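You operate a simulated robot arm through the tools that you are given. There is no shell and no other tool. Be economical: measure what you need, move in short steps, check, and stop when the job is done.

Carry out the task below with a simulated robot arm. There is one attempt and no reset: what you move stays moved.

## Task
Blow out the oiler's motor and lay it in the rack's empty cradle.
Fine: press the oiler button once, for one AIR cycle; end with the lever on CLOSED and the hood closed.

It is judged by the outcome, as a careful person would: the job done as asked, and still so three seconds after it is handed in. It fails if anything else is knocked over, pushed out of place, dropped, spilled or broken.

## Robot
A 7-joint arm with a two-finger parallel gripper, fixed in place. Base frame: the origin is at the foot of the arm, x ahead of it, y to its left, z up; the work surface is at about z = 0.02. Readings come in m, degrees, newtons and seconds.
With the tool pointing down near the work surface it reaches from about 0.22 to 0.62 m from the base axis. Its first joint turns from -66.0 to 66.0 degrees. Payload 2.6 kg.
The tool frame sits at the grasp point between the pads (the TCP): z along the fingers, y along the line on which they close. The tips reach 0.03 m beyond it. Largest opening 0.094 m; finger width 0.028, thickness 0.01; the body of the gripper, 0.05 by 0.096 m, starts 0.055 m behind the TCP.
Orientation is told as [roll, pitch, yaw] about the base's x, y, z axes, in that order, counted from this pose: with the fingers straight down and closing along the base's y, the tool's x points along the base's -x, its y along +y and its z along -z.

## Interface
- The arm moves only by the tool jog_arm. Its argument "deltas" is a list of rows, each a list of 7 numbers: the turn, a rotation vector about the base's x, y, z in degrees, then the shift along the base's x, y, z in m, then the finger opening in m, from 0 to 0.094. In form: [[wx, wy, wz, x, y, z, hand], ...]. A call has 1 to 10 rows; each row shifts and turns the commanded pose from where the row before left it. A row lasts 0.2 s, in which the tool goes at most 0.05 m and 8.6 degrees; a call with a longer step from one row to the next is refused whole, and so is a gripper value outside its range. Where a pose cannot be reached the arm comes as near as it can. A force on the tool above 40 N (or 10 N above the force at the start of the call, whichever is more), or a blocked arm, ends the call early, and 0.2 s more pass. Each finger travels about 0.072 m/s and halts on what it meets, pressing with about 38 N; the grip force reading is that of the motor and also rises with nothing between the fingers. The clock runs only during rows and for 0.2 s after the last one: add rows that do not move to give the fingers time. It gives the time, the measured TCP pose, the force on the tool (base axes), the opening and the grip force at its end, in the units of the frame above (readings bear some noise), with the torque about the TCP (base axes, N m) and any sound that the robot's microphone picked up, and new pictures: "pictures" is both (left out), scene, wrist or none.
- Cameras (640 x 400 px; columns grow to the right, rows downward): "scene" is fixed at [0.0274, 0.4133, 0.5488]; the picture's right is [-0.81, -0.59, 0.00], its down [-0.39, 0.54, -0.75] and it looks along [0.44, -0.61, -0.66] (base axes); focal length 214 px, centre (320, 200). "wrist" rides on the gripper at [0.076, 0.014, -0.103] in the tool frame; the picture's right is [-0.18, 0.98, 0.00], its down [-0.75, -0.14, -0.64] and it looks along [-0.63, -0.12, 0.77] (tool axes); focal length 243 px, centre (320, 200).
- measure_at(camera, pixels): there is no depth. For up to 12 entries [column, row, z] of the newest picture of that camera ("zoom" is the newest enlarged one), the place [x, y] in the base frame at which the ray of that pixel passes the height z, good to about 0.002 m, but the place of the scene camera against the robot may be out by one fixed shift of up to 0.025 m in any direction. The clock stands still meanwhile.
- inspect(camera, box): a new picture of the part [left, top, right, bottom] of that camera's present view, enlarged. The clock stands still meanwhile.
- sign_off(): hands the job in; it is judged then, once.

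Go step by step. Measure first, check grasps and placings, and put right what went wrong. The budget is 80 turns and 200 pictures, counting those below and the enlarged ones. Unless the task says otherwise, let go and move clear before handing in, and close with one line.

The tools are called after "Request:" by a JSON object that holds its "method" and its "body". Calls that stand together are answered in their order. jog_arm: Moves the arm, as the interface text tells. Its arguments: {"type":"object","properties":{"deltas":{"type":"array","items":{"type":"array","items":{"type":"number"}}},"pictures":{"type":"string","enum":["both","scene","wrist","none"]}},"required":["deltas"]} The other tools are called the same way: measure_at (camera, pixels) gives the place at which the rays of pixels pass given heights; inspect (camera, box) takes an enlarged picture of a part of a camera's view; sign_off () hands the job in.

At the start:

```text
clock: 0.0
position: [0.3557, -0.0652, 0.3663]
ee_rot: [0.0, 0.1, 0.0]
force: [-0.2, -0.7, -0.2]
wrist_torque: [0.02, -0.04, -0.01]
grip_width: 0.0938
grasp_force: 0.1
```

scene: 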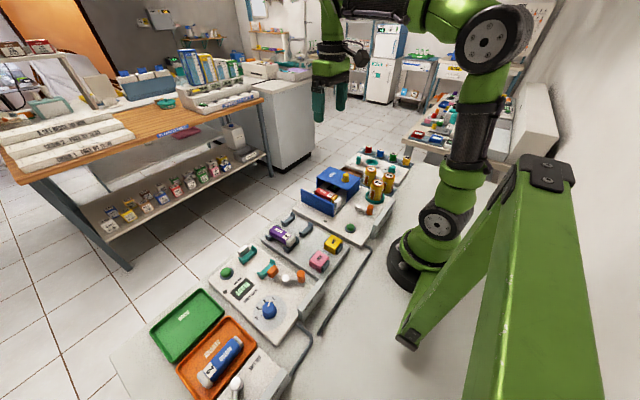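
wrist: 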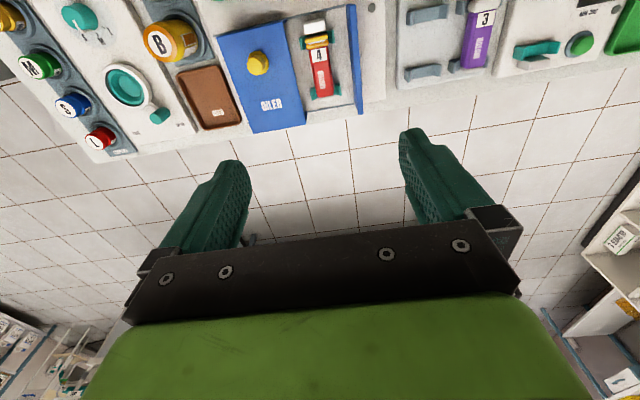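

The pictures show a bench with several stations; the wrist view shows "OILER" on a blue hood near (275,105) and a motor "4" at (320,70). I'll enlarge the views to read the labels.

Request:
{"method": "inspect", "body": {"camera": "scene", "box": [280, 140, 420, 250]}}

Request:
{"method": "inspect", "body": {"camera": "scene", "box": [200, 200, 360, 350]}}

Request:
{"method": "inspect", "body": {"camera": "wrist", "box": [0, 0, 380, 170]}}

Request:
{"method": "inspect", "body": {"camera": "wrist", "box": [380, 0, 640, 120]}}

```text
3.64 times, centred on (350, 195) of scene
```

zoom: 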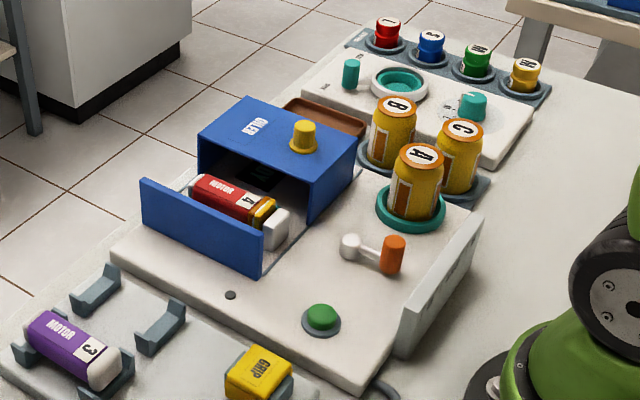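

```text
2.67 times, centred on (280, 275) of scene
```

zoom: 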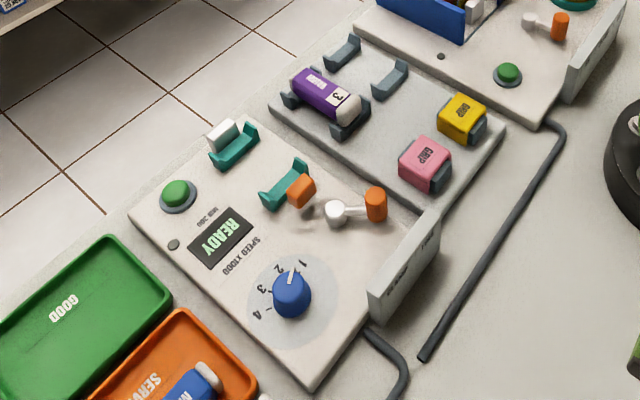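

```text
1.68 times, centred on (190, 85) of wrist
```

zoom: 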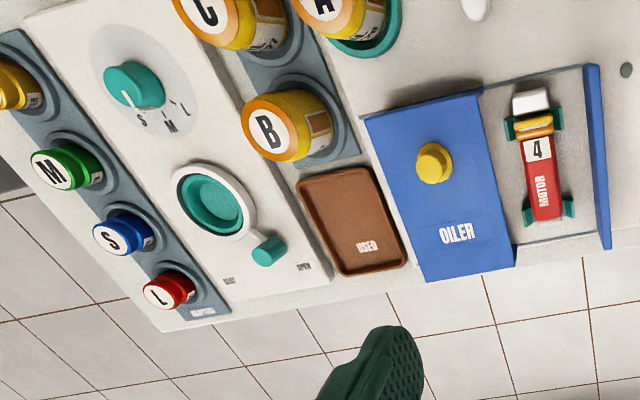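

```text
2.46 times, centred on (510, 60) of wrist
```

zoom: 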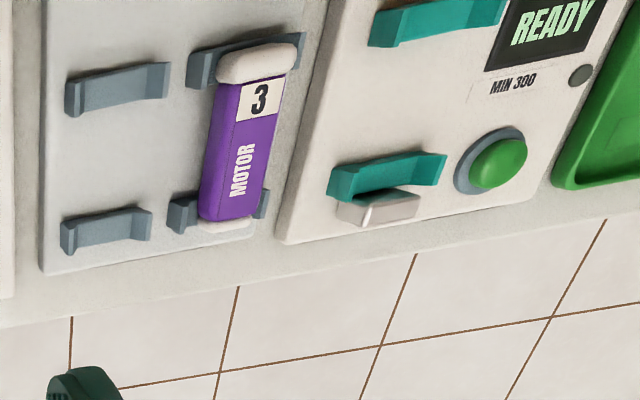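

The lever (white hub, orange grip) and a sloped plaque are near scene (372,205). I'll zoom in on those labels.

Request:
{"method": "inspect", "body": {"camera": "scene", "box": [345, 185, 405, 235]}}

Request:
{"method": "inspect", "body": {"camera": "scene", "box": [300, 260, 345, 325]}}

Request:
{"method": "measure_at", "body": {"camera": "scene", "pixels": [[350, 228, 0.05], [372, 209, 0.07], [363, 173, 0.12], [335, 195, 0.07], [352, 206, 0.06]]}}

Request:
{"method": "measure_at", "body": {"camera": "wrist", "pixels": [[259, 62, 0.12], [320, 70, 0.07], [315, 27, 0.07], [325, 110, 0.07], [425, 12, 0.05], [419, 75, 0.05], [480, 30, 0.07]]}}

```text
8.00 times, centred on (375, 210) of scene
```

zoom: 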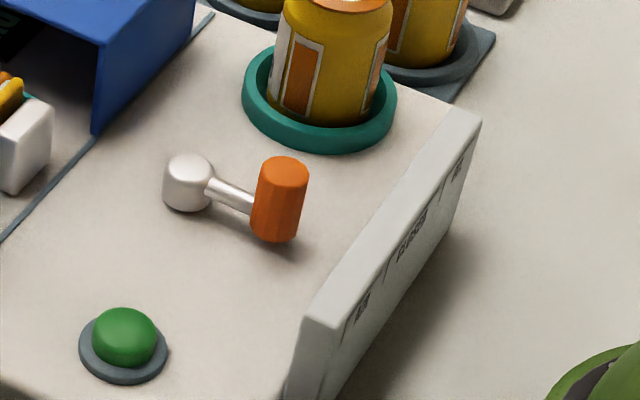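

```text
6.15 times, centred on (322, 292) of scene
```

zoom: 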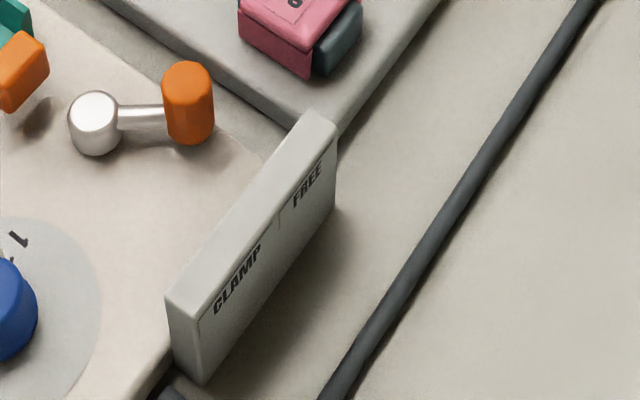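

```text
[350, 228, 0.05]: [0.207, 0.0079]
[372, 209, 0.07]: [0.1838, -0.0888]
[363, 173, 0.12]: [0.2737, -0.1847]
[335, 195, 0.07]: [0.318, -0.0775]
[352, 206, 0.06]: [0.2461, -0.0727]
```

```text
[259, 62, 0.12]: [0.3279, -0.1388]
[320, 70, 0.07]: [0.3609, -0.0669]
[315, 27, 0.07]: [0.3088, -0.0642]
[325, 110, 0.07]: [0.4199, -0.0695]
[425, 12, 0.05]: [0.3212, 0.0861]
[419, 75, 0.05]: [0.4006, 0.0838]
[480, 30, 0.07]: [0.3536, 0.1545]
```

The lever labels sit on the plaque's robot-facing side, which I see only edge-on. I'll zoom harder and move the arm back so the wrist camera can read it.

Request:
{"method": "inspect", "body": {"camera": "scene", "box": [384, 198, 408, 230]}}

Request:
{"method": "jog_arm", "body": {"deltas": [[0, 0, 0, -0.04, 0, -0.01, 0.094], [0, 0, 0, -0.04, 0, -0.01, 0.094], [0, 0, 0, -0.03, 0, 0, 0.094]], "pictures": "wrist"}}

```text
12.50 times, centred on (396, 214) of scene
```

zoom: 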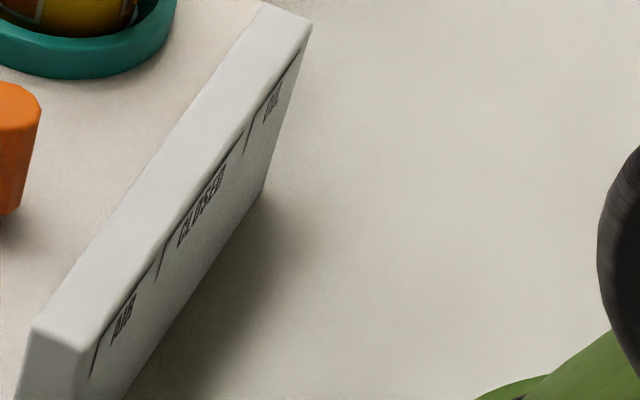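

```text
clock: 0.8
position: [0.2466, -0.0656, 0.3444]
ee_rot: [0.0, 0.1, -0.1]
force: [0.3, 0.3, 0.2]
wrist_torque: [0.01, -0.03, 0.02]
grip_width: 0.0942
grasp_force: 0.1
```

wrist: 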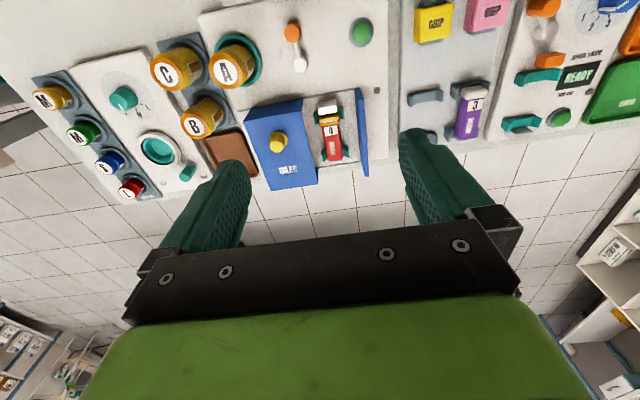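

The plaque seems to read AIR (+y end), CLOSED (middle), something else at the -y end. I'll confirm with a tighter zoom, and measure the lever, button and rest from the wrist view.

Request:
{"method": "inspect", "body": {"camera": "scene", "box": [386, 218, 394, 228]}}

Request:
{"method": "inspect", "body": {"camera": "scene", "box": [400, 202, 408, 212]}}

Request:
{"method": "inspect", "body": {"camera": "wrist", "box": [220, 0, 420, 190]}}

Request:
{"method": "measure_at", "body": {"camera": "wrist", "pixels": [[292, 30, 0.08], [300, 64, 0.06], [362, 30, 0.05], [277, 140, 0.12], [362, 130, 0.08], [425, 95, 0.05], [417, 132, 0.05], [475, 100, 0.06]]}}

```text
16.00 times, centred on (390, 223) of scene
```

zoom: 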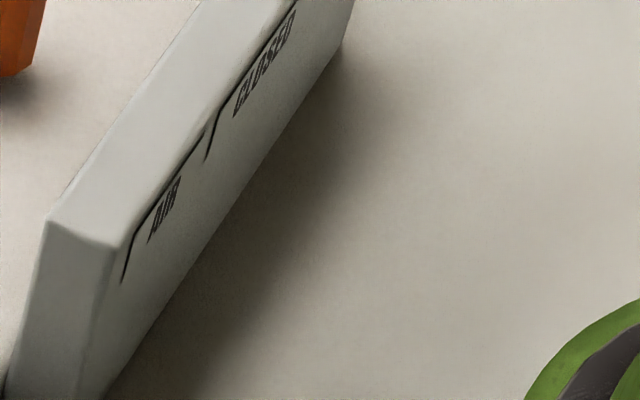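

```text
16.00 times, centred on (404, 207) of scene
```

zoom: 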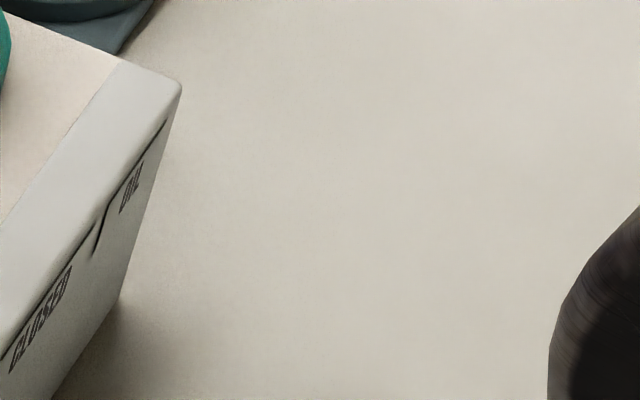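

```text
2.11 times, centred on (320, 95) of wrist
```

zoom: 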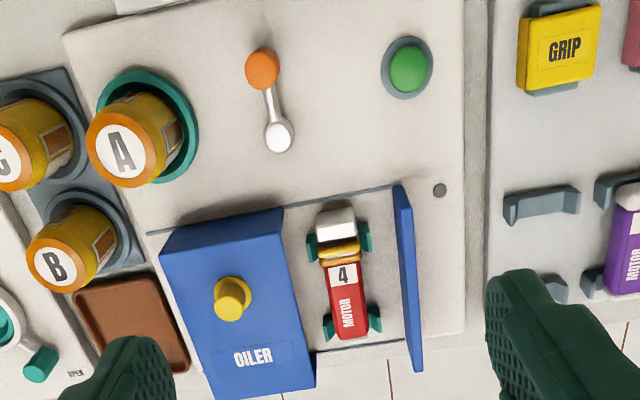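

```text
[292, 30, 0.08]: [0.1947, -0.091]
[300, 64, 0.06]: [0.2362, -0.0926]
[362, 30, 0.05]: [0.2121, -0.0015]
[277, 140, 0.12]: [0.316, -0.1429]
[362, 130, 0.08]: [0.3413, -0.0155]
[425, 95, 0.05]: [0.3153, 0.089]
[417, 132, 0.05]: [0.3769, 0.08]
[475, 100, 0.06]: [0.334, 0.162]
```

The plaque reads AIR (+y), CLOSED (middle), OIL (-y); the lever now points at CLOSED. The hood's yellow knob is around (0.33,-0.15), so I'll hover over it for a closer look.

Request:
{"method": "jog_arm", "body": {"deltas": [[0, 0, 0, 0.03, -0.028, -0.02, 0.06], [0, 0, 0, 0.03, -0.028, -0.03, 0.06], [0, 0, 0, 0.026, -0.028, -0.03, 0.06], [0, 0, 0, 0, 0, -0.03, 0.06], [0, 0, 0, 0, 0, -0.02, 0.06]], "pictures": "both"}}

```text
refused: row 2 steps farther than a row can; nothing moved
```

Request:
{"method": "jog_arm", "body": {"deltas": [[0, 0, 0, 0.03, -0.028, -0.02, 0.06], [0, 0, 0, 0.03, -0.028, -0.02, 0.06], [0, 0, 0, 0.026, -0.028, -0.02, 0.06], [0, 0, 0, 0, 0, -0.04, 0.06], [0, 0, 0, 0, 0, -0.03, 0.06]], "pictures": "both"}}

```text
clock: 2.0
position: [0.3329, -0.1492, 0.214]
ee_rot: [0.0, -0.1, 0.0]
force: [0.0, -0.1, -0.8]
wrist_torque: [0.01, -0.03, -0.04]
grip_width: 0.06
grasp_force: 0.0
```

scene: 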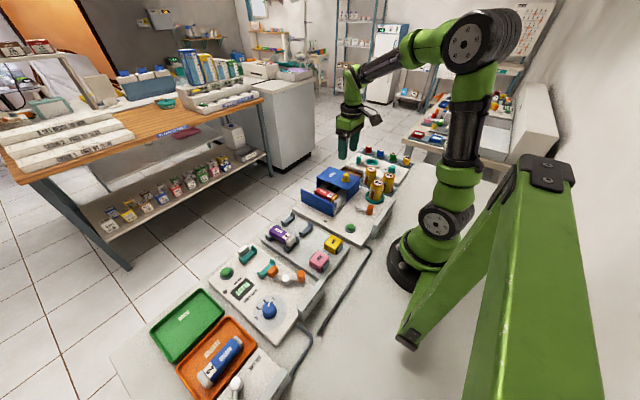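
wrist: 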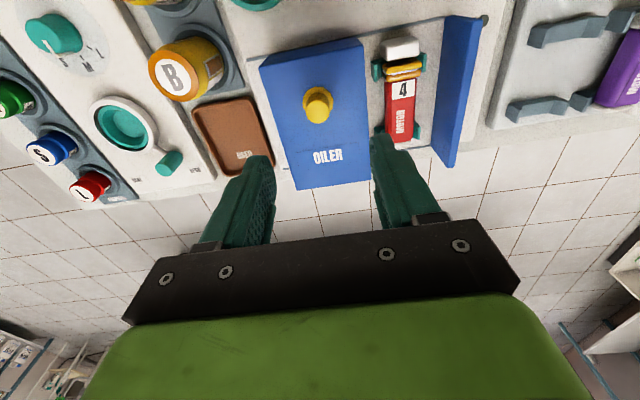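

The knob is now at wrist (318,103). I'll measure it, the hood, motor and wall at several heights to triangulate with earlier views.

Request:
{"method": "measure_at", "body": {"camera": "wrist", "pixels": [[318, 100, 0.08], [318, 100, 0.12], [403, 92, 0.05], [403, 92, 0.08], [400, 45, 0.06], [398, 138, 0.06], [362, 38, 0.1], [300, 188, 0.1], [260, 65, 0.1], [448, 165, 0.08], [470, 15, 0.08], [368, 176, 0.1]]}}

Request:
{"method": "inspect", "body": {"camera": "wrist", "box": [240, 0, 500, 190]}}

Request:
{"method": "inspect", "body": {"camera": "scene", "box": [290, 130, 410, 230]}}

```text
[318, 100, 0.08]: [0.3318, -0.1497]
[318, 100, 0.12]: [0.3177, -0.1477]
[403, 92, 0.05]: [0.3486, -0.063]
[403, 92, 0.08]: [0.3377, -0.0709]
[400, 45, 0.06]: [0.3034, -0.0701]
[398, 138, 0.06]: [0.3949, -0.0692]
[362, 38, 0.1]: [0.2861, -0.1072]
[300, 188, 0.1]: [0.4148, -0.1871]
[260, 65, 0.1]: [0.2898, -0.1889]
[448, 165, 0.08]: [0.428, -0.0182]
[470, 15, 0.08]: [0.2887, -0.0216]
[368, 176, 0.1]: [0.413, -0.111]
```

```text
2.11 times, centred on (370, 95) of wrist
```

zoom: 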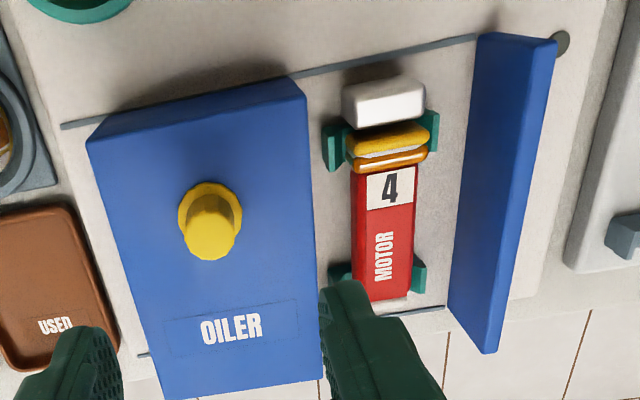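

```text
4.00 times, centred on (350, 180) of scene
```

zoom: 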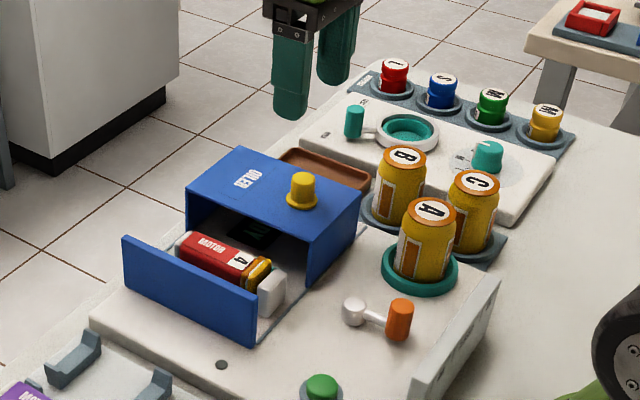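

The knob lies between (0.332,-0.150) and (0.318,-0.148), depending on its height. I'll descend a little to settle the height.

Request:
{"method": "jog_arm", "body": {"deltas": [[0, 0, 0, -0.005, 0, -0.025, 0.06], [0, 0, 0, 0, 0, -0.025, 0.06]], "pictures": "both"}}

Request:
{"method": "inspect", "body": {"camera": "scene", "box": [290, 130, 410, 230]}}

```text
clock: 2.6
position: [0.3265, -0.1492, 0.1651]
ee_rot: [0.0, 0.0, -0.1]
force: [-0.3, 0.6, -0.4]
wrist_torque: [0.0, -0.04, 0.0]
grip_width: 0.0598
grasp_force: 0.1
```

scene: 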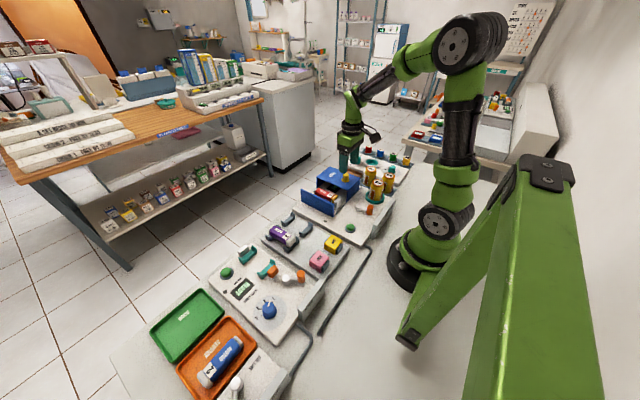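
wrist: 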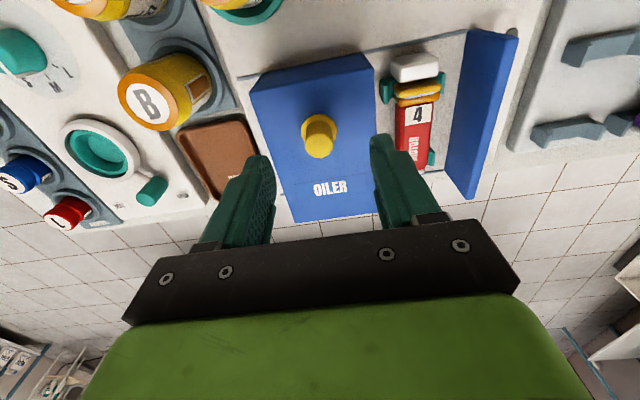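

```text
4.00 times, centred on (350, 180) of scene
```

zoom: 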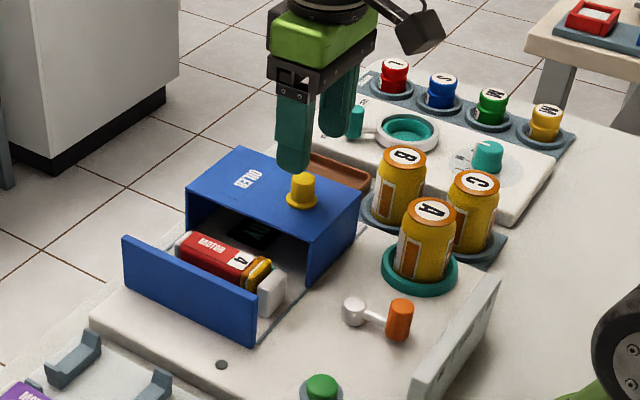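

Request:
{"method": "measure_at", "body": {"camera": "wrist", "pixels": [[319, 148, 0.08], [319, 148, 0.1], [319, 148, 0.12], [319, 128, 0.08], [319, 128, 0.1], [252, 92, 0.08], [252, 92, 0.1], [366, 58, 0.08], [366, 58, 0.1]]}}

Request:
{"method": "inspect", "body": {"camera": "wrist", "box": [240, 50, 400, 230]}}

```text
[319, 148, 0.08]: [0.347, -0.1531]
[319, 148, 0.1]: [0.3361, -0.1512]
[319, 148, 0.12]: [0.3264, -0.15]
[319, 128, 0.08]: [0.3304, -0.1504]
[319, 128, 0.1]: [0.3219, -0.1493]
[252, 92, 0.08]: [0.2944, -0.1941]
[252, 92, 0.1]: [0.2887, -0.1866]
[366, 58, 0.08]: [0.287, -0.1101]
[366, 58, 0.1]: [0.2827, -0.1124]
```

```text
2.22 times, centred on (320, 140) of wrist
```

zoom: 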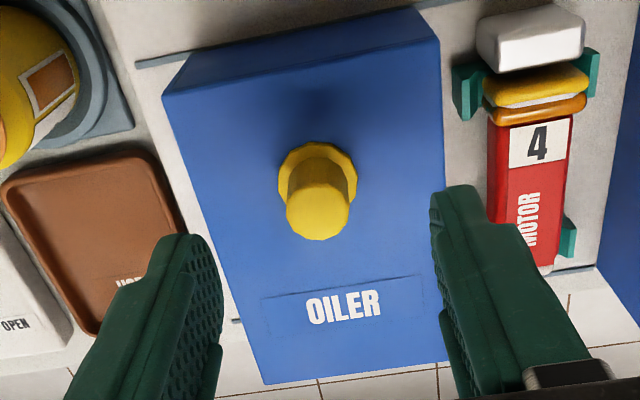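

Combining views, the knob sits at about x=0.333, y=-0.151 with its top near z≈0.10–0.11. I'll descend over it in small steps with the force guard, then close.

Request:
{"method": "jog_arm", "body": {"deltas": [[0, 0, 0, 0.005, -0.002, -0.02, 0.05], [0, 0, 0, 0, 0, -0.015, 0.05], [0, 0, 0, 0, 0, -0.008, 0.05]], "pictures": "both"}}

Request:
{"method": "inspect", "body": {"camera": "scene", "box": [310, 140, 390, 210]}}

Request:
{"method": "inspect", "body": {"camera": "wrist", "box": [240, 90, 400, 270]}}

```text
clock: 3.4
position: [0.3307, -0.1521, 0.1224]
ee_rot: [0.0, 0.0, 0.0]
force: [-1.3, -0.3, -0.2]
wrist_torque: [-0.01, 0.0, 0.01]
grip_width: 0.0499
grasp_force: 0.1
```

scene: 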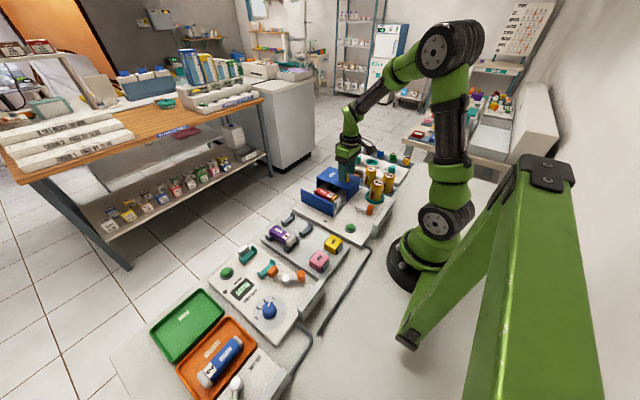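
wrist: 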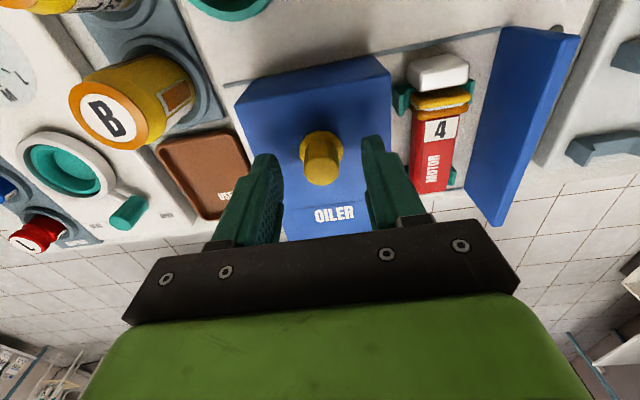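

```text
5.71 times, centred on (350, 175) of scene
```

zoom: 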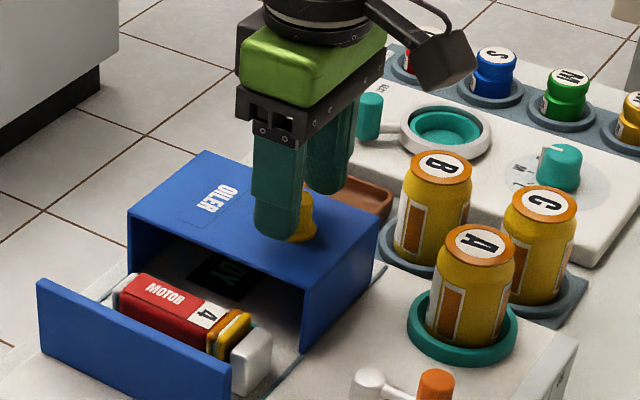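

```text
2.22 times, centred on (320, 180) of wrist
```

zoom: 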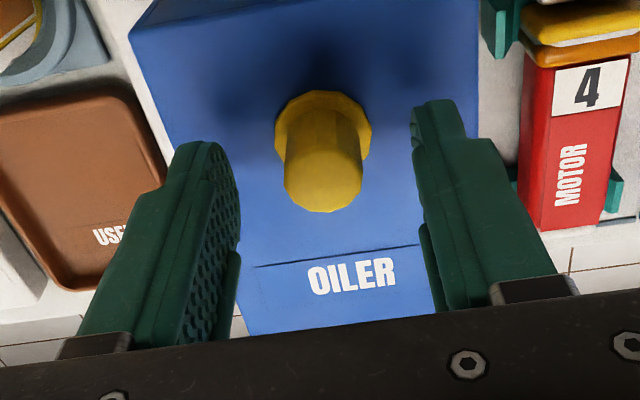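

The knob top (wrist row ~175) lies between the pads, about 0.017 m below the TCP. I'll lower slightly and close on it.

Request:
{"method": "jog_arm", "body": {"deltas": [[0, 0, 0, 0.001, 0, -0.007, 0.05], [0, 0, 0, 0, 0, 0, 0.01], [0, 0, 0, 0, 0, 0, 0.01], [0, 0, 0, 0, 0, 0, 0.01]], "pictures": "wrist"}}

```text
clock: 4.4
position: [0.3316, -0.152, 0.1158]
ee_rot: [-0.1, -0.1, 0.1]
force: [0.7, -1.0, -0.1]
wrist_torque: [0.4, -0.22, -0.02]
grip_width: 0.0213
grasp_force: 44.7
```

wrist: 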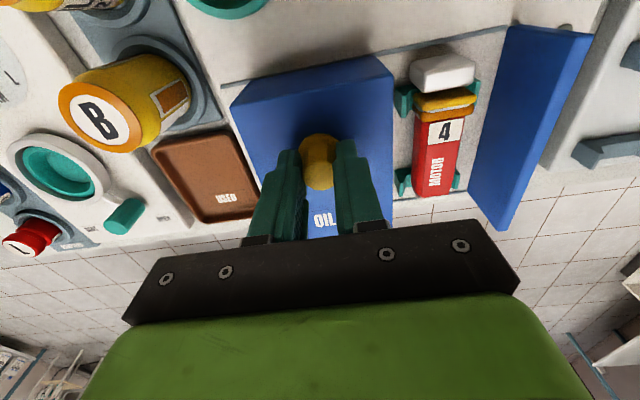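

The knob is gripped (width 0.021). I'll slide the hood toward +y in small steps and watch the force.

Request:
{"method": "jog_arm", "body": {"deltas": [[0, 0, 0, 0, 0.008, 0, 0.01], [0, 0, 0, 0, 0.012, 0, 0.01], [0, 0, 0, 0, 0.012, 0, 0.01]], "pictures": "wrist"}}

```text
clock: 5.2
position: [0.3323, -0.1185, 0.1168]
ee_rot: [0.0, 0.0, 0.0]
force: [7.5, -0.9, -7.5]
wrist_torque: [-0.37, 0.54, -0.08]
grip_width: 0.0209
grasp_force: 45.1
```

wrist: 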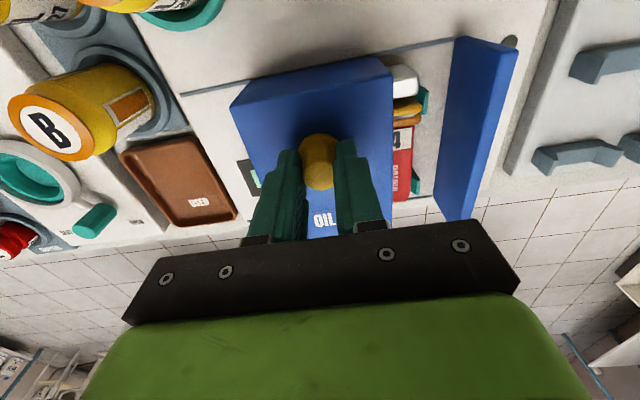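

The hood slides smoothly over the motor, revealing a small display at (250,175). I'll continue until it meets the end wall.

Request:
{"method": "jog_arm", "body": {"deltas": [[0, 0, 0, 0, 0.012, 0, 0.01], [0, 0, 0, 0, 0.012, 0, 0.01], [0, 0, 0, 0, 0.01, 0, 0.01]], "pictures": "wrist"}}

```text
clock: 6.0
position: [0.3332, -0.0832, 0.1155]
ee_rot: [-0.1, -0.2, 0.1]
force: [23.1, -0.6, -27.2]
wrist_torque: [0.4, -0.53, 0.02]
grip_width: 0.021
grasp_force: 45.3
```

wrist: 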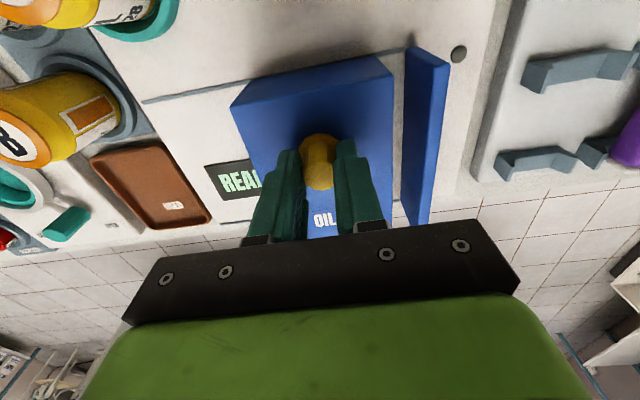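

The force is building (+23 x, -27 z), so the commanded path is drifting off the rail. I'll relax toward the force, then continue in small steps.

Request:
{"method": "jog_arm", "body": {"deltas": [[0, 0, 0, 0.001, 0, -0.001, 0.01]], "pictures": "none"}}

```text
clock: 6.4
position: [0.3316, -0.0857, 0.116]
ee_rot: [0.0, 0.0, -0.2]
force: [-2.4, 1.0, 6.3]
wrist_torque: [0.34, -1.01, 0.14]
grip_width: 0.0211
grasp_force: 44.8
```

Request:
{"method": "jog_arm", "body": {"deltas": [[0, 0, 0, 0, 0.006, 0, 0.01], [0, 0, 0, 0, 0.005, 0, 0.01]], "pictures": "wrist"}}

```text
clock: 7.0
position: [0.331, -0.074, 0.1166]
ee_rot: [0.1, 0.0, -0.2]
force: [-17.5, 0.0, 32.6]
wrist_torque: [-0.42, 0.47, -0.01]
grip_width: 0.021
grasp_force: 45.2
```

wrist: 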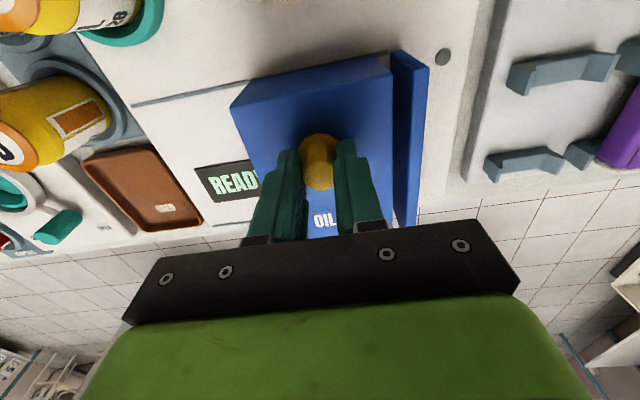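

The hood is nearly against the wall, but the force has flipped to (-17, +32). I'll relax the other way and push on gently.

Request:
{"method": "jog_arm", "body": {"deltas": [[0, 0, 0, -0.0005, 0.002, 0.0008, 0.01], [0, 0, 0, 0, 0.003, 0, 0.01]], "pictures": "wrist"}}

Request:
{"method": "inspect", "body": {"camera": "scene", "box": [290, 140, 390, 230]}}

```text
clock: 7.6
position: [0.3323, -0.069, 0.1165]
ee_rot: [0.0, 0.1, 0.1]
force: [-10.3, 0.3, 15.2]
wrist_torque: [-0.36, 0.14, -0.09]
grip_width: 0.021
grasp_force: 45.2
```

wrist: 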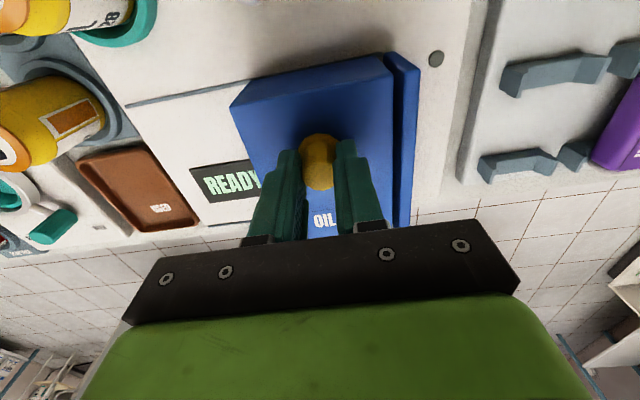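

```text
4.44 times, centred on (340, 185) of scene
```

zoom: 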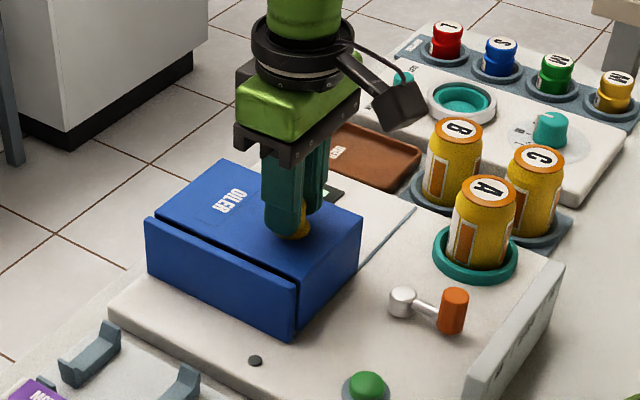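

A small gap remains to the wall (scene zoom 300,265). I'll keep pushing in 3 mm steps until the y force shows contact.

Request:
{"method": "jog_arm", "body": {"deltas": [[0, 0, 0, -0.0003, 0.003, 0.0004, 0.01], [0, 0, 0, 0, 0.003, 0, 0.01]], "pictures": "wrist"}}

Request:
{"method": "inspect", "body": {"camera": "scene", "box": [300, 170, 370, 220]}}

```text
clock: 8.2
position: [0.3318, -0.0651, 0.1163]
ee_rot: [-0.1, 0.1, 0.0]
force: [-1.2, -3.7, 0.9]
wrist_torque: [0.35, 0.58, 0.08]
grip_width: 0.0211
grasp_force: 45.7
```

wrist: 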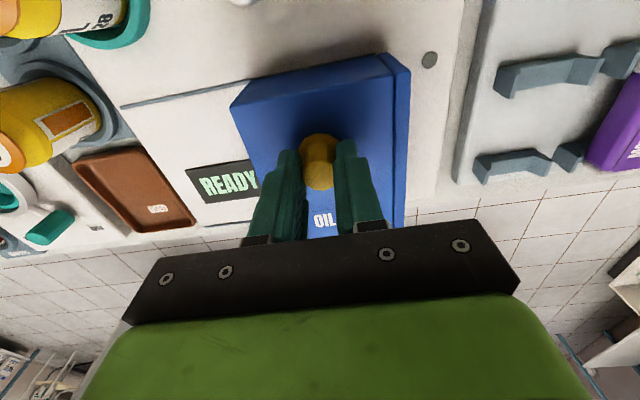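

```text
8.00 times, centred on (335, 195) of scene
```

zoom: 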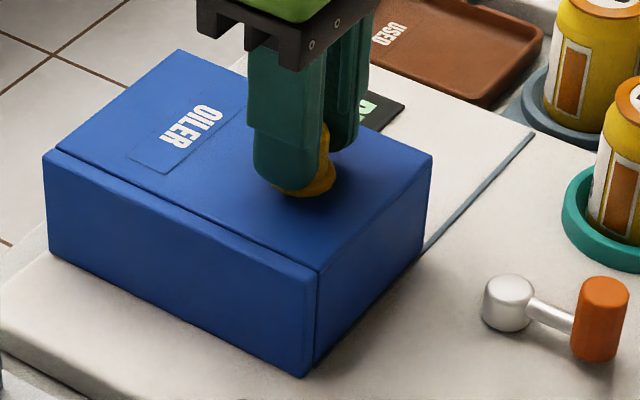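

The gap is gone and the y force shows light contact. One more small nudge, then release and rise.

Request:
{"method": "jog_arm", "body": {"deltas": [[0, 0, 0, 0, 0.001, 0, 0.01], [0, 0, 0, 0, 0, 0, 0.01]], "pictures": "none"}}

Request:
{"method": "jog_arm", "body": {"deltas": [[0, 0, 0, 0, 0, 0, 0.045], [0, 0, 0, 0, 0, 0, 0.045], [0, 0, 0, 0, 0, 0.03, 0.045], [0, 0, 0, 0, 0, 0.04, 0.045], [0, 0, 0, -0.04, 0, 0.02, 0.045], [0, 0, 0, -0.04, 0, 0, 0.045]], "pictures": "both"}}

```text
clock: 8.8
position: [0.3321, -0.0658, 0.1169]
ee_rot: [-0.2, 0.0, -0.1]
force: [4.5, -16.9, -10.0]
wrist_torque: [0.08, 0.26, -0.04]
grip_width: 0.021
grasp_force: 44.6
```

```text
clock: 10.2
position: [0.2532, -0.0621, 0.2076]
ee_rot: [0.0, 0.0, 0.0]
force: [0.5, 0.1, -0.2]
wrist_torque: [-0.01, -0.01, 0.0]
grip_width: 0.0449
grasp_force: 0.0
```

scene: 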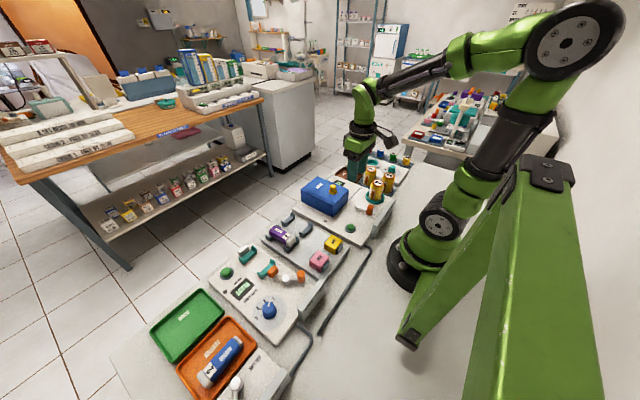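
wrist: 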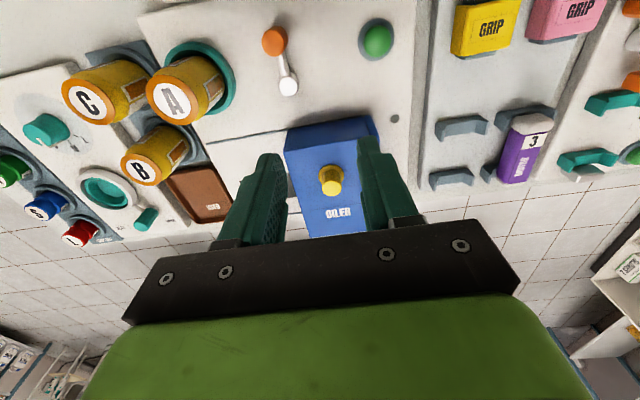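

The hood is closed (contact -17 N y). Now I'll locate the lever, button and plaque ticks, using the knob (known at 0.332,-0.066) to calibrate the scene camera.

Request:
{"method": "measure_at", "body": {"camera": "scene", "pixels": [[378, 226, 0.06], [383.3, 218.5, 0.06], [390.3, 208.9, 0.06], [333, 187, 0.105], [370, 206, 0.08], [352, 206, 0.06], [350, 226, 0.05]]}}

Request:
{"method": "measure_at", "body": {"camera": "wrist", "pixels": [[275, 38, 0.06], [275, 38, 0.09], [288, 87, 0.05], [288, 87, 0.07], [376, 40, 0.04], [376, 40, 0.06]]}}

Request:
{"method": "inspect", "body": {"camera": "scene", "box": [310, 170, 390, 240]}}

Request:
{"method": "inspect", "body": {"camera": "wrist", "box": [200, 0, 420, 110]}}

```text
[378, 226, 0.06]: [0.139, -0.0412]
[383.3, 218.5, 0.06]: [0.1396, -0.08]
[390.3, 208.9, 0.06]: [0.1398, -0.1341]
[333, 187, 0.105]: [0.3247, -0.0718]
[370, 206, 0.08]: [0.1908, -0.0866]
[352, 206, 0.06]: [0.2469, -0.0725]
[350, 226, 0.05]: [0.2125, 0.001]
```

```text
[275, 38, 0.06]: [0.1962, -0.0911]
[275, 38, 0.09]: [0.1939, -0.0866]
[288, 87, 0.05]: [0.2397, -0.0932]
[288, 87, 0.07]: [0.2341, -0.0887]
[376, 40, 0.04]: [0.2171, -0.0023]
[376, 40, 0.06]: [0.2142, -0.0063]
```

```text
5.71 times, centred on (350, 205) of scene
```

zoom: 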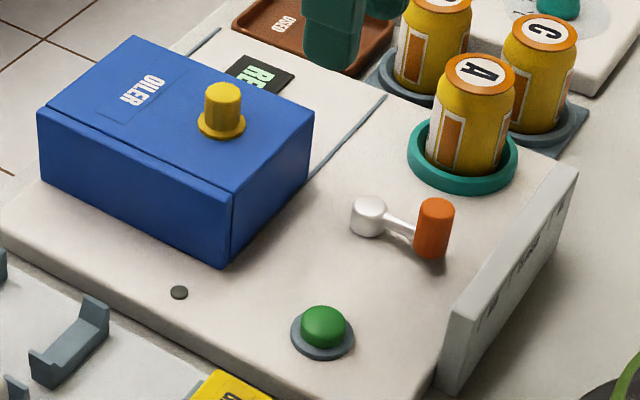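

```text
2.91 times, centred on (310, 55) of wrist
```

zoom: 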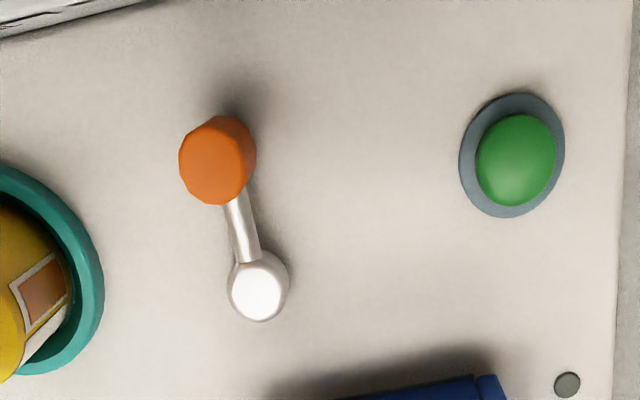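

The lever hub is at about (0.237,-0.091) and the orange grip at (0.195,-0.090); AIR lies ~30° toward +y. I'll hover with open fingers straddling the grip and look again.

Request:
{"method": "jog_arm", "body": {"deltas": [[0, 0, 0, -0.03, -0.015, 0, 0.044], [0, 0, 0, -0.026, -0.013, 0, 0.044], [0, 0, 0, 0, 0, -0.03, 0.044], [0, 0, 0, 0, 0, -0.03, 0.044]], "pictures": "both"}}

Request:
{"method": "inspect", "body": {"camera": "scene", "box": [320, 150, 420, 240]}}

Request:
{"method": "inspect", "body": {"camera": "wrist", "box": [220, 60, 420, 220]}}

```text
clock: 11.2
position: [0.1977, -0.0904, 0.1473]
ee_rot: [0.1, 0.0, -0.1]
force: [-0.6, 0.0, 0.6]
wrist_torque: [-0.01, -0.03, -0.02]
grip_width: 0.0441
grasp_force: 0.2
```

scene: 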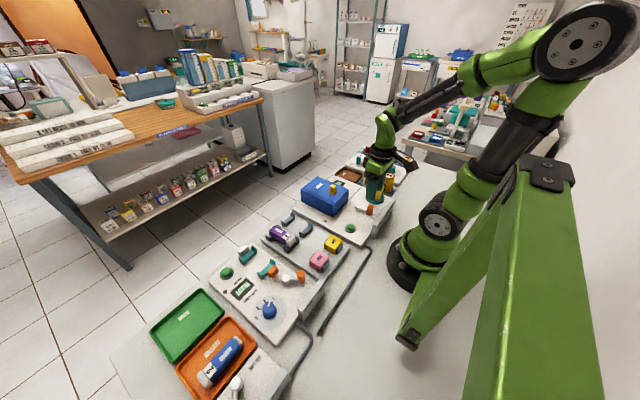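
wrist: 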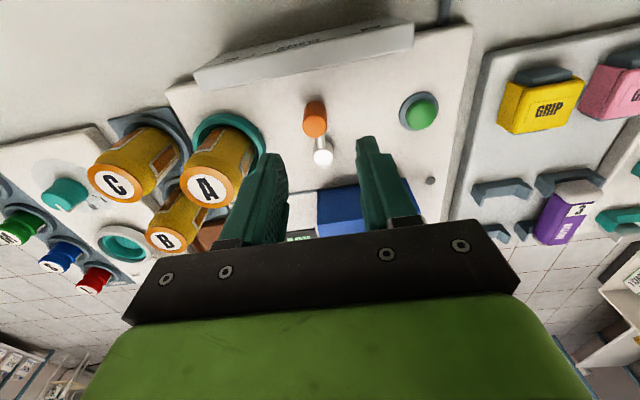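

```text
4.44 times, centred on (370, 195) of scene
```

zoom: 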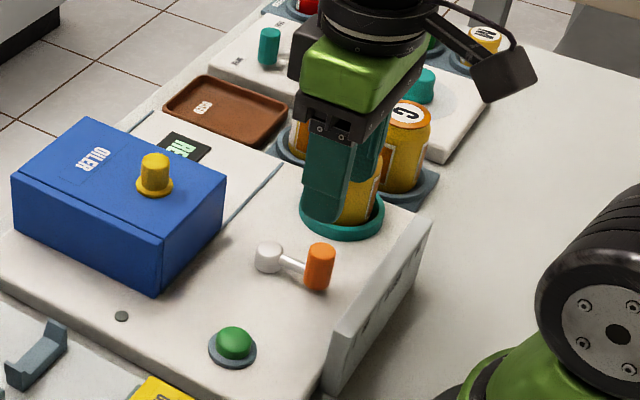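

```text
2.50 times, centred on (320, 140) of wrist
```

zoom: 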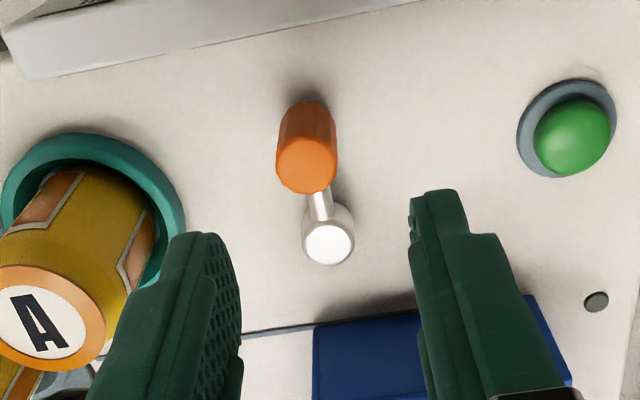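

Request:
{"method": "measure_at", "body": {"camera": "wrist", "pixels": [[314.5, 126, 0.07], [314.5, 126, 0.09], [323, 158, 0.06], [323, 158, 0.08], [207, 187, 0.1], [207, 187, 0.13], [420, 115, 0.05], [232, 128, 0.04]]}}

```text
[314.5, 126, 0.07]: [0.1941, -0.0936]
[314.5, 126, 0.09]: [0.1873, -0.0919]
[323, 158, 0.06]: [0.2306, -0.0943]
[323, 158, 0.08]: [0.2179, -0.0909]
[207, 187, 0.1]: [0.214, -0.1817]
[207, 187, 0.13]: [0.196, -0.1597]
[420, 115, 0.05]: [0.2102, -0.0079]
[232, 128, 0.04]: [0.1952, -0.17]
```

The grip's top is at roughly (0.199,-0.093,0.06) and can A's edge is near y=-0.144, so I'll cage the grip with TCP y=-0.085 to stay clear of the can. Descending to z≈0.08.

Request:
{"method": "jog_arm", "body": {"deltas": [[0, 0, 0, 0.002, 0.006, 0, 0.05], [0, 0, 0, 0, 0, -0.03, 0.05], [0, 0, 0, 0, 0, -0.03, 0.05], [0, 0, 0, 0, 0, -0.008, 0.05]], "pictures": "both"}}

Request:
{"method": "inspect", "body": {"camera": "scene", "box": [320, 150, 420, 240]}}

Request:
{"method": "inspect", "body": {"camera": "wrist", "box": [220, 80, 420, 240]}}

```text
clock: 12.2
position: [0.2046, -0.0857, 0.0794]
ee_rot: [-0.1, 0.0, -0.1]
force: [0.2, -0.4, -0.3]
wrist_torque: [0.01, -0.01, -0.03]
grip_width: 0.0503
grasp_force: 0.1
out of reach, approached as far as the arm can: row 3
```

scene: 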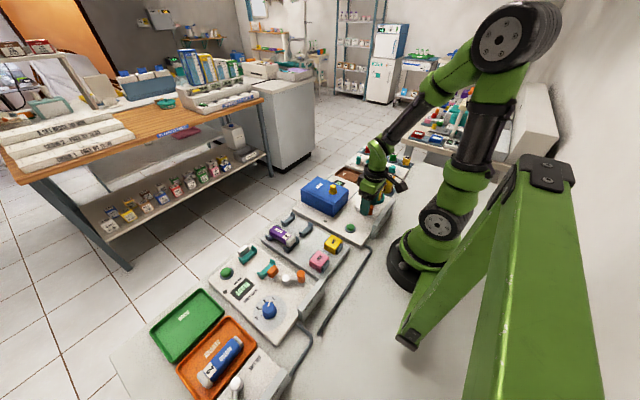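
wrist: 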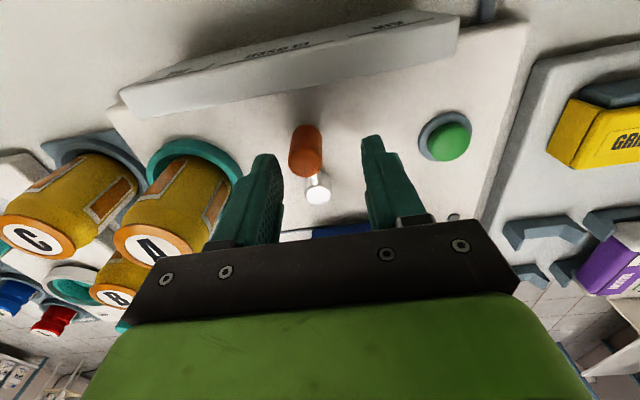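

```text
4.44 times, centred on (370, 195) of scene
```

zoom: 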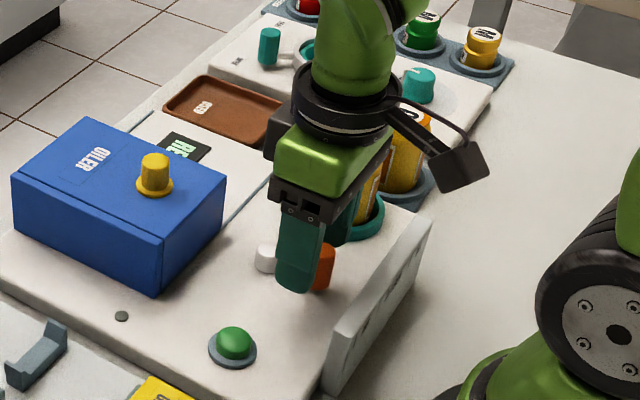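

```text
2.50 times, centred on (320, 160) of wrist
```

zoom: 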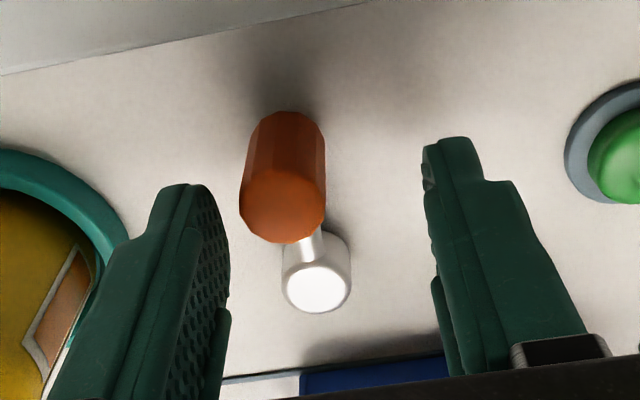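

The grip (wrist zoom 282,175) is caged between the pads. I'll confirm the labels, now visible on the plaque, then push +y gradually.

Request:
{"method": "inspect", "body": {"camera": "wrist", "box": [110, 0, 470, 120]}}

Request:
{"method": "jog_arm", "body": {"deltas": [[0, 0, 0, 0.002, 0, -0.003, 0.05], [0, 0, 0, 0.001, 0.008, 0, 0.05], [0, 0, 0, 0.001, 0.008, 0, 0.05]], "pictures": "wrist"}}

Request:
{"method": "inspect", "body": {"camera": "wrist", "box": [220, 60, 420, 240]}}

```text
1.78 times, centred on (290, 60) of wrist
```

zoom: 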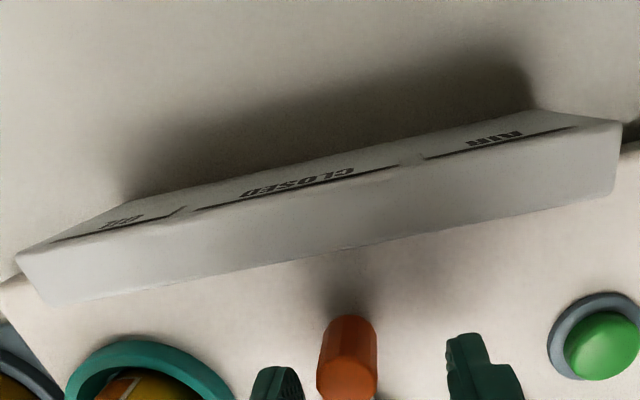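

```text
clock: 13.0
position: [0.2105, -0.0724, 0.0764]
ee_rot: [0.0, 0.1, 0.0]
force: [-0.7, -1.4, -0.3]
wrist_torque: [-0.06, 0.01, -0.03]
grip_width: 0.0502
grasp_force: 0.5
out of reach, approached as far as the arm can: row 2
```

wrist: 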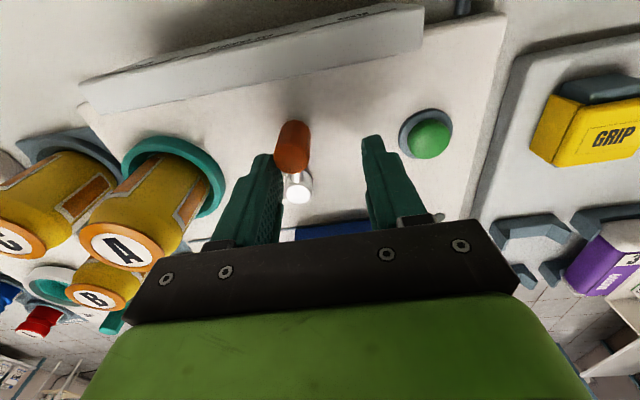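

```text
2.22 times, centred on (320, 150) of wrist
```

zoom: 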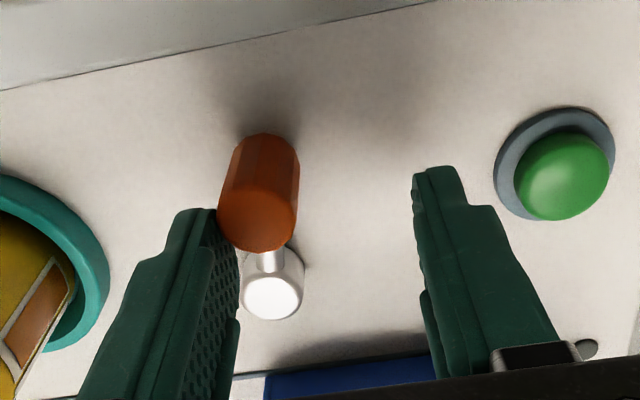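

The labels confirm AIR is at +y, and the left pad has just met the grip (force -1.4 y). I'll push on in +y.

Request:
{"method": "jog_arm", "body": {"deltas": [[0, 0, 0, 0, 0.006, 0, 0.05], [0, 0, 0, 0.001, 0.006, 0, 0.05], [0, 0, 0, 0.001, 0.004, 0, 0.05]], "pictures": "both"}}

Request:
{"method": "inspect", "body": {"camera": "wrist", "box": [220, 60, 420, 240]}}

```text
clock: 13.8
position: [0.2152, -0.057, 0.0789]
ee_rot: [0.1, 0.0, 0.0]
force: [0.6, -0.2, -1.2]
wrist_torque: [-0.01, -0.01, 0.0]
grip_width: 0.0503
grasp_force: 0.5
out of reach, approached as far as the arm can: row 2
```

scene: 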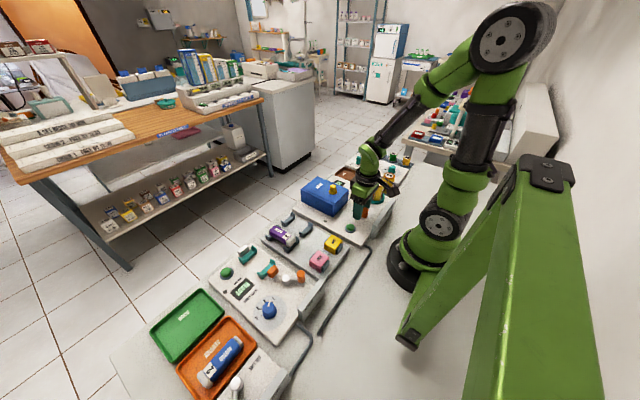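
wrist: 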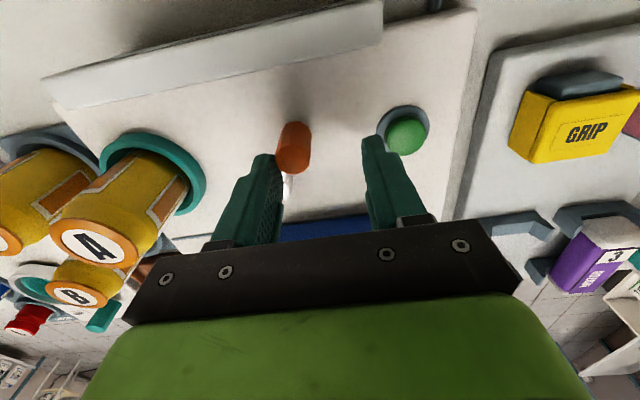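

```text
2.22 times, centred on (320, 150) of wrist
```

zoom: 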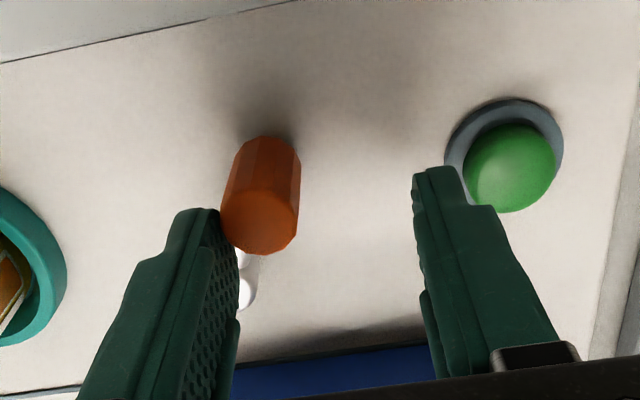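

The lever is ~24° over, but the right finger is nearing the button. I'll narrow the opening, which both clears the button and advances the grip toward AIR.

Request:
{"method": "jog_arm", "body": {"deltas": [[0, 0, 0, 0, 0, 0, 0.044], [0, 0, 0, 0, 0, 0, 0.04], [0, 0, 0, 0, 0, 0, 0.04]], "pictures": "wrist"}}

Request:
{"method": "inspect", "body": {"camera": "wrist", "box": [200, 20, 420, 220]}}

```text
clock: 14.6
position: [0.2143, -0.0575, 0.0789]
ee_rot: [0.0, 0.1, 0.0]
force: [-0.6, 0.2, -0.8]
wrist_torque: [0.04, 0.02, 0.0]
grip_width: 0.0398
grasp_force: 0.0
```

wrist: 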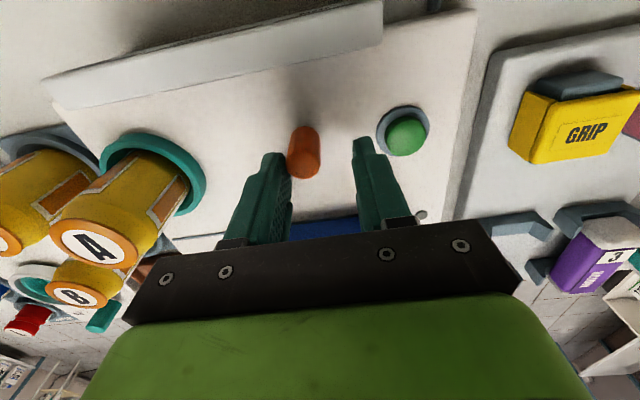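

```text
2.00 times, centred on (310, 120) of wrist
```

zoom: 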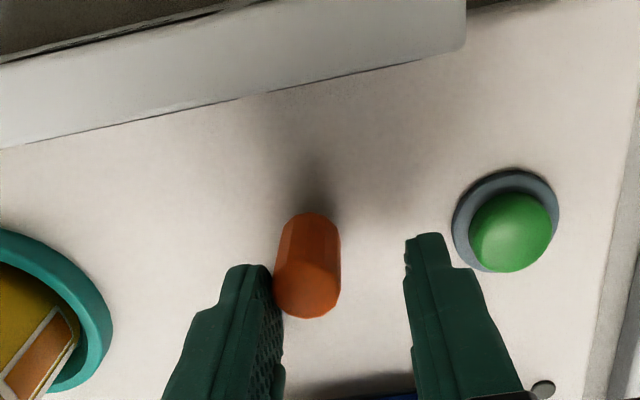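

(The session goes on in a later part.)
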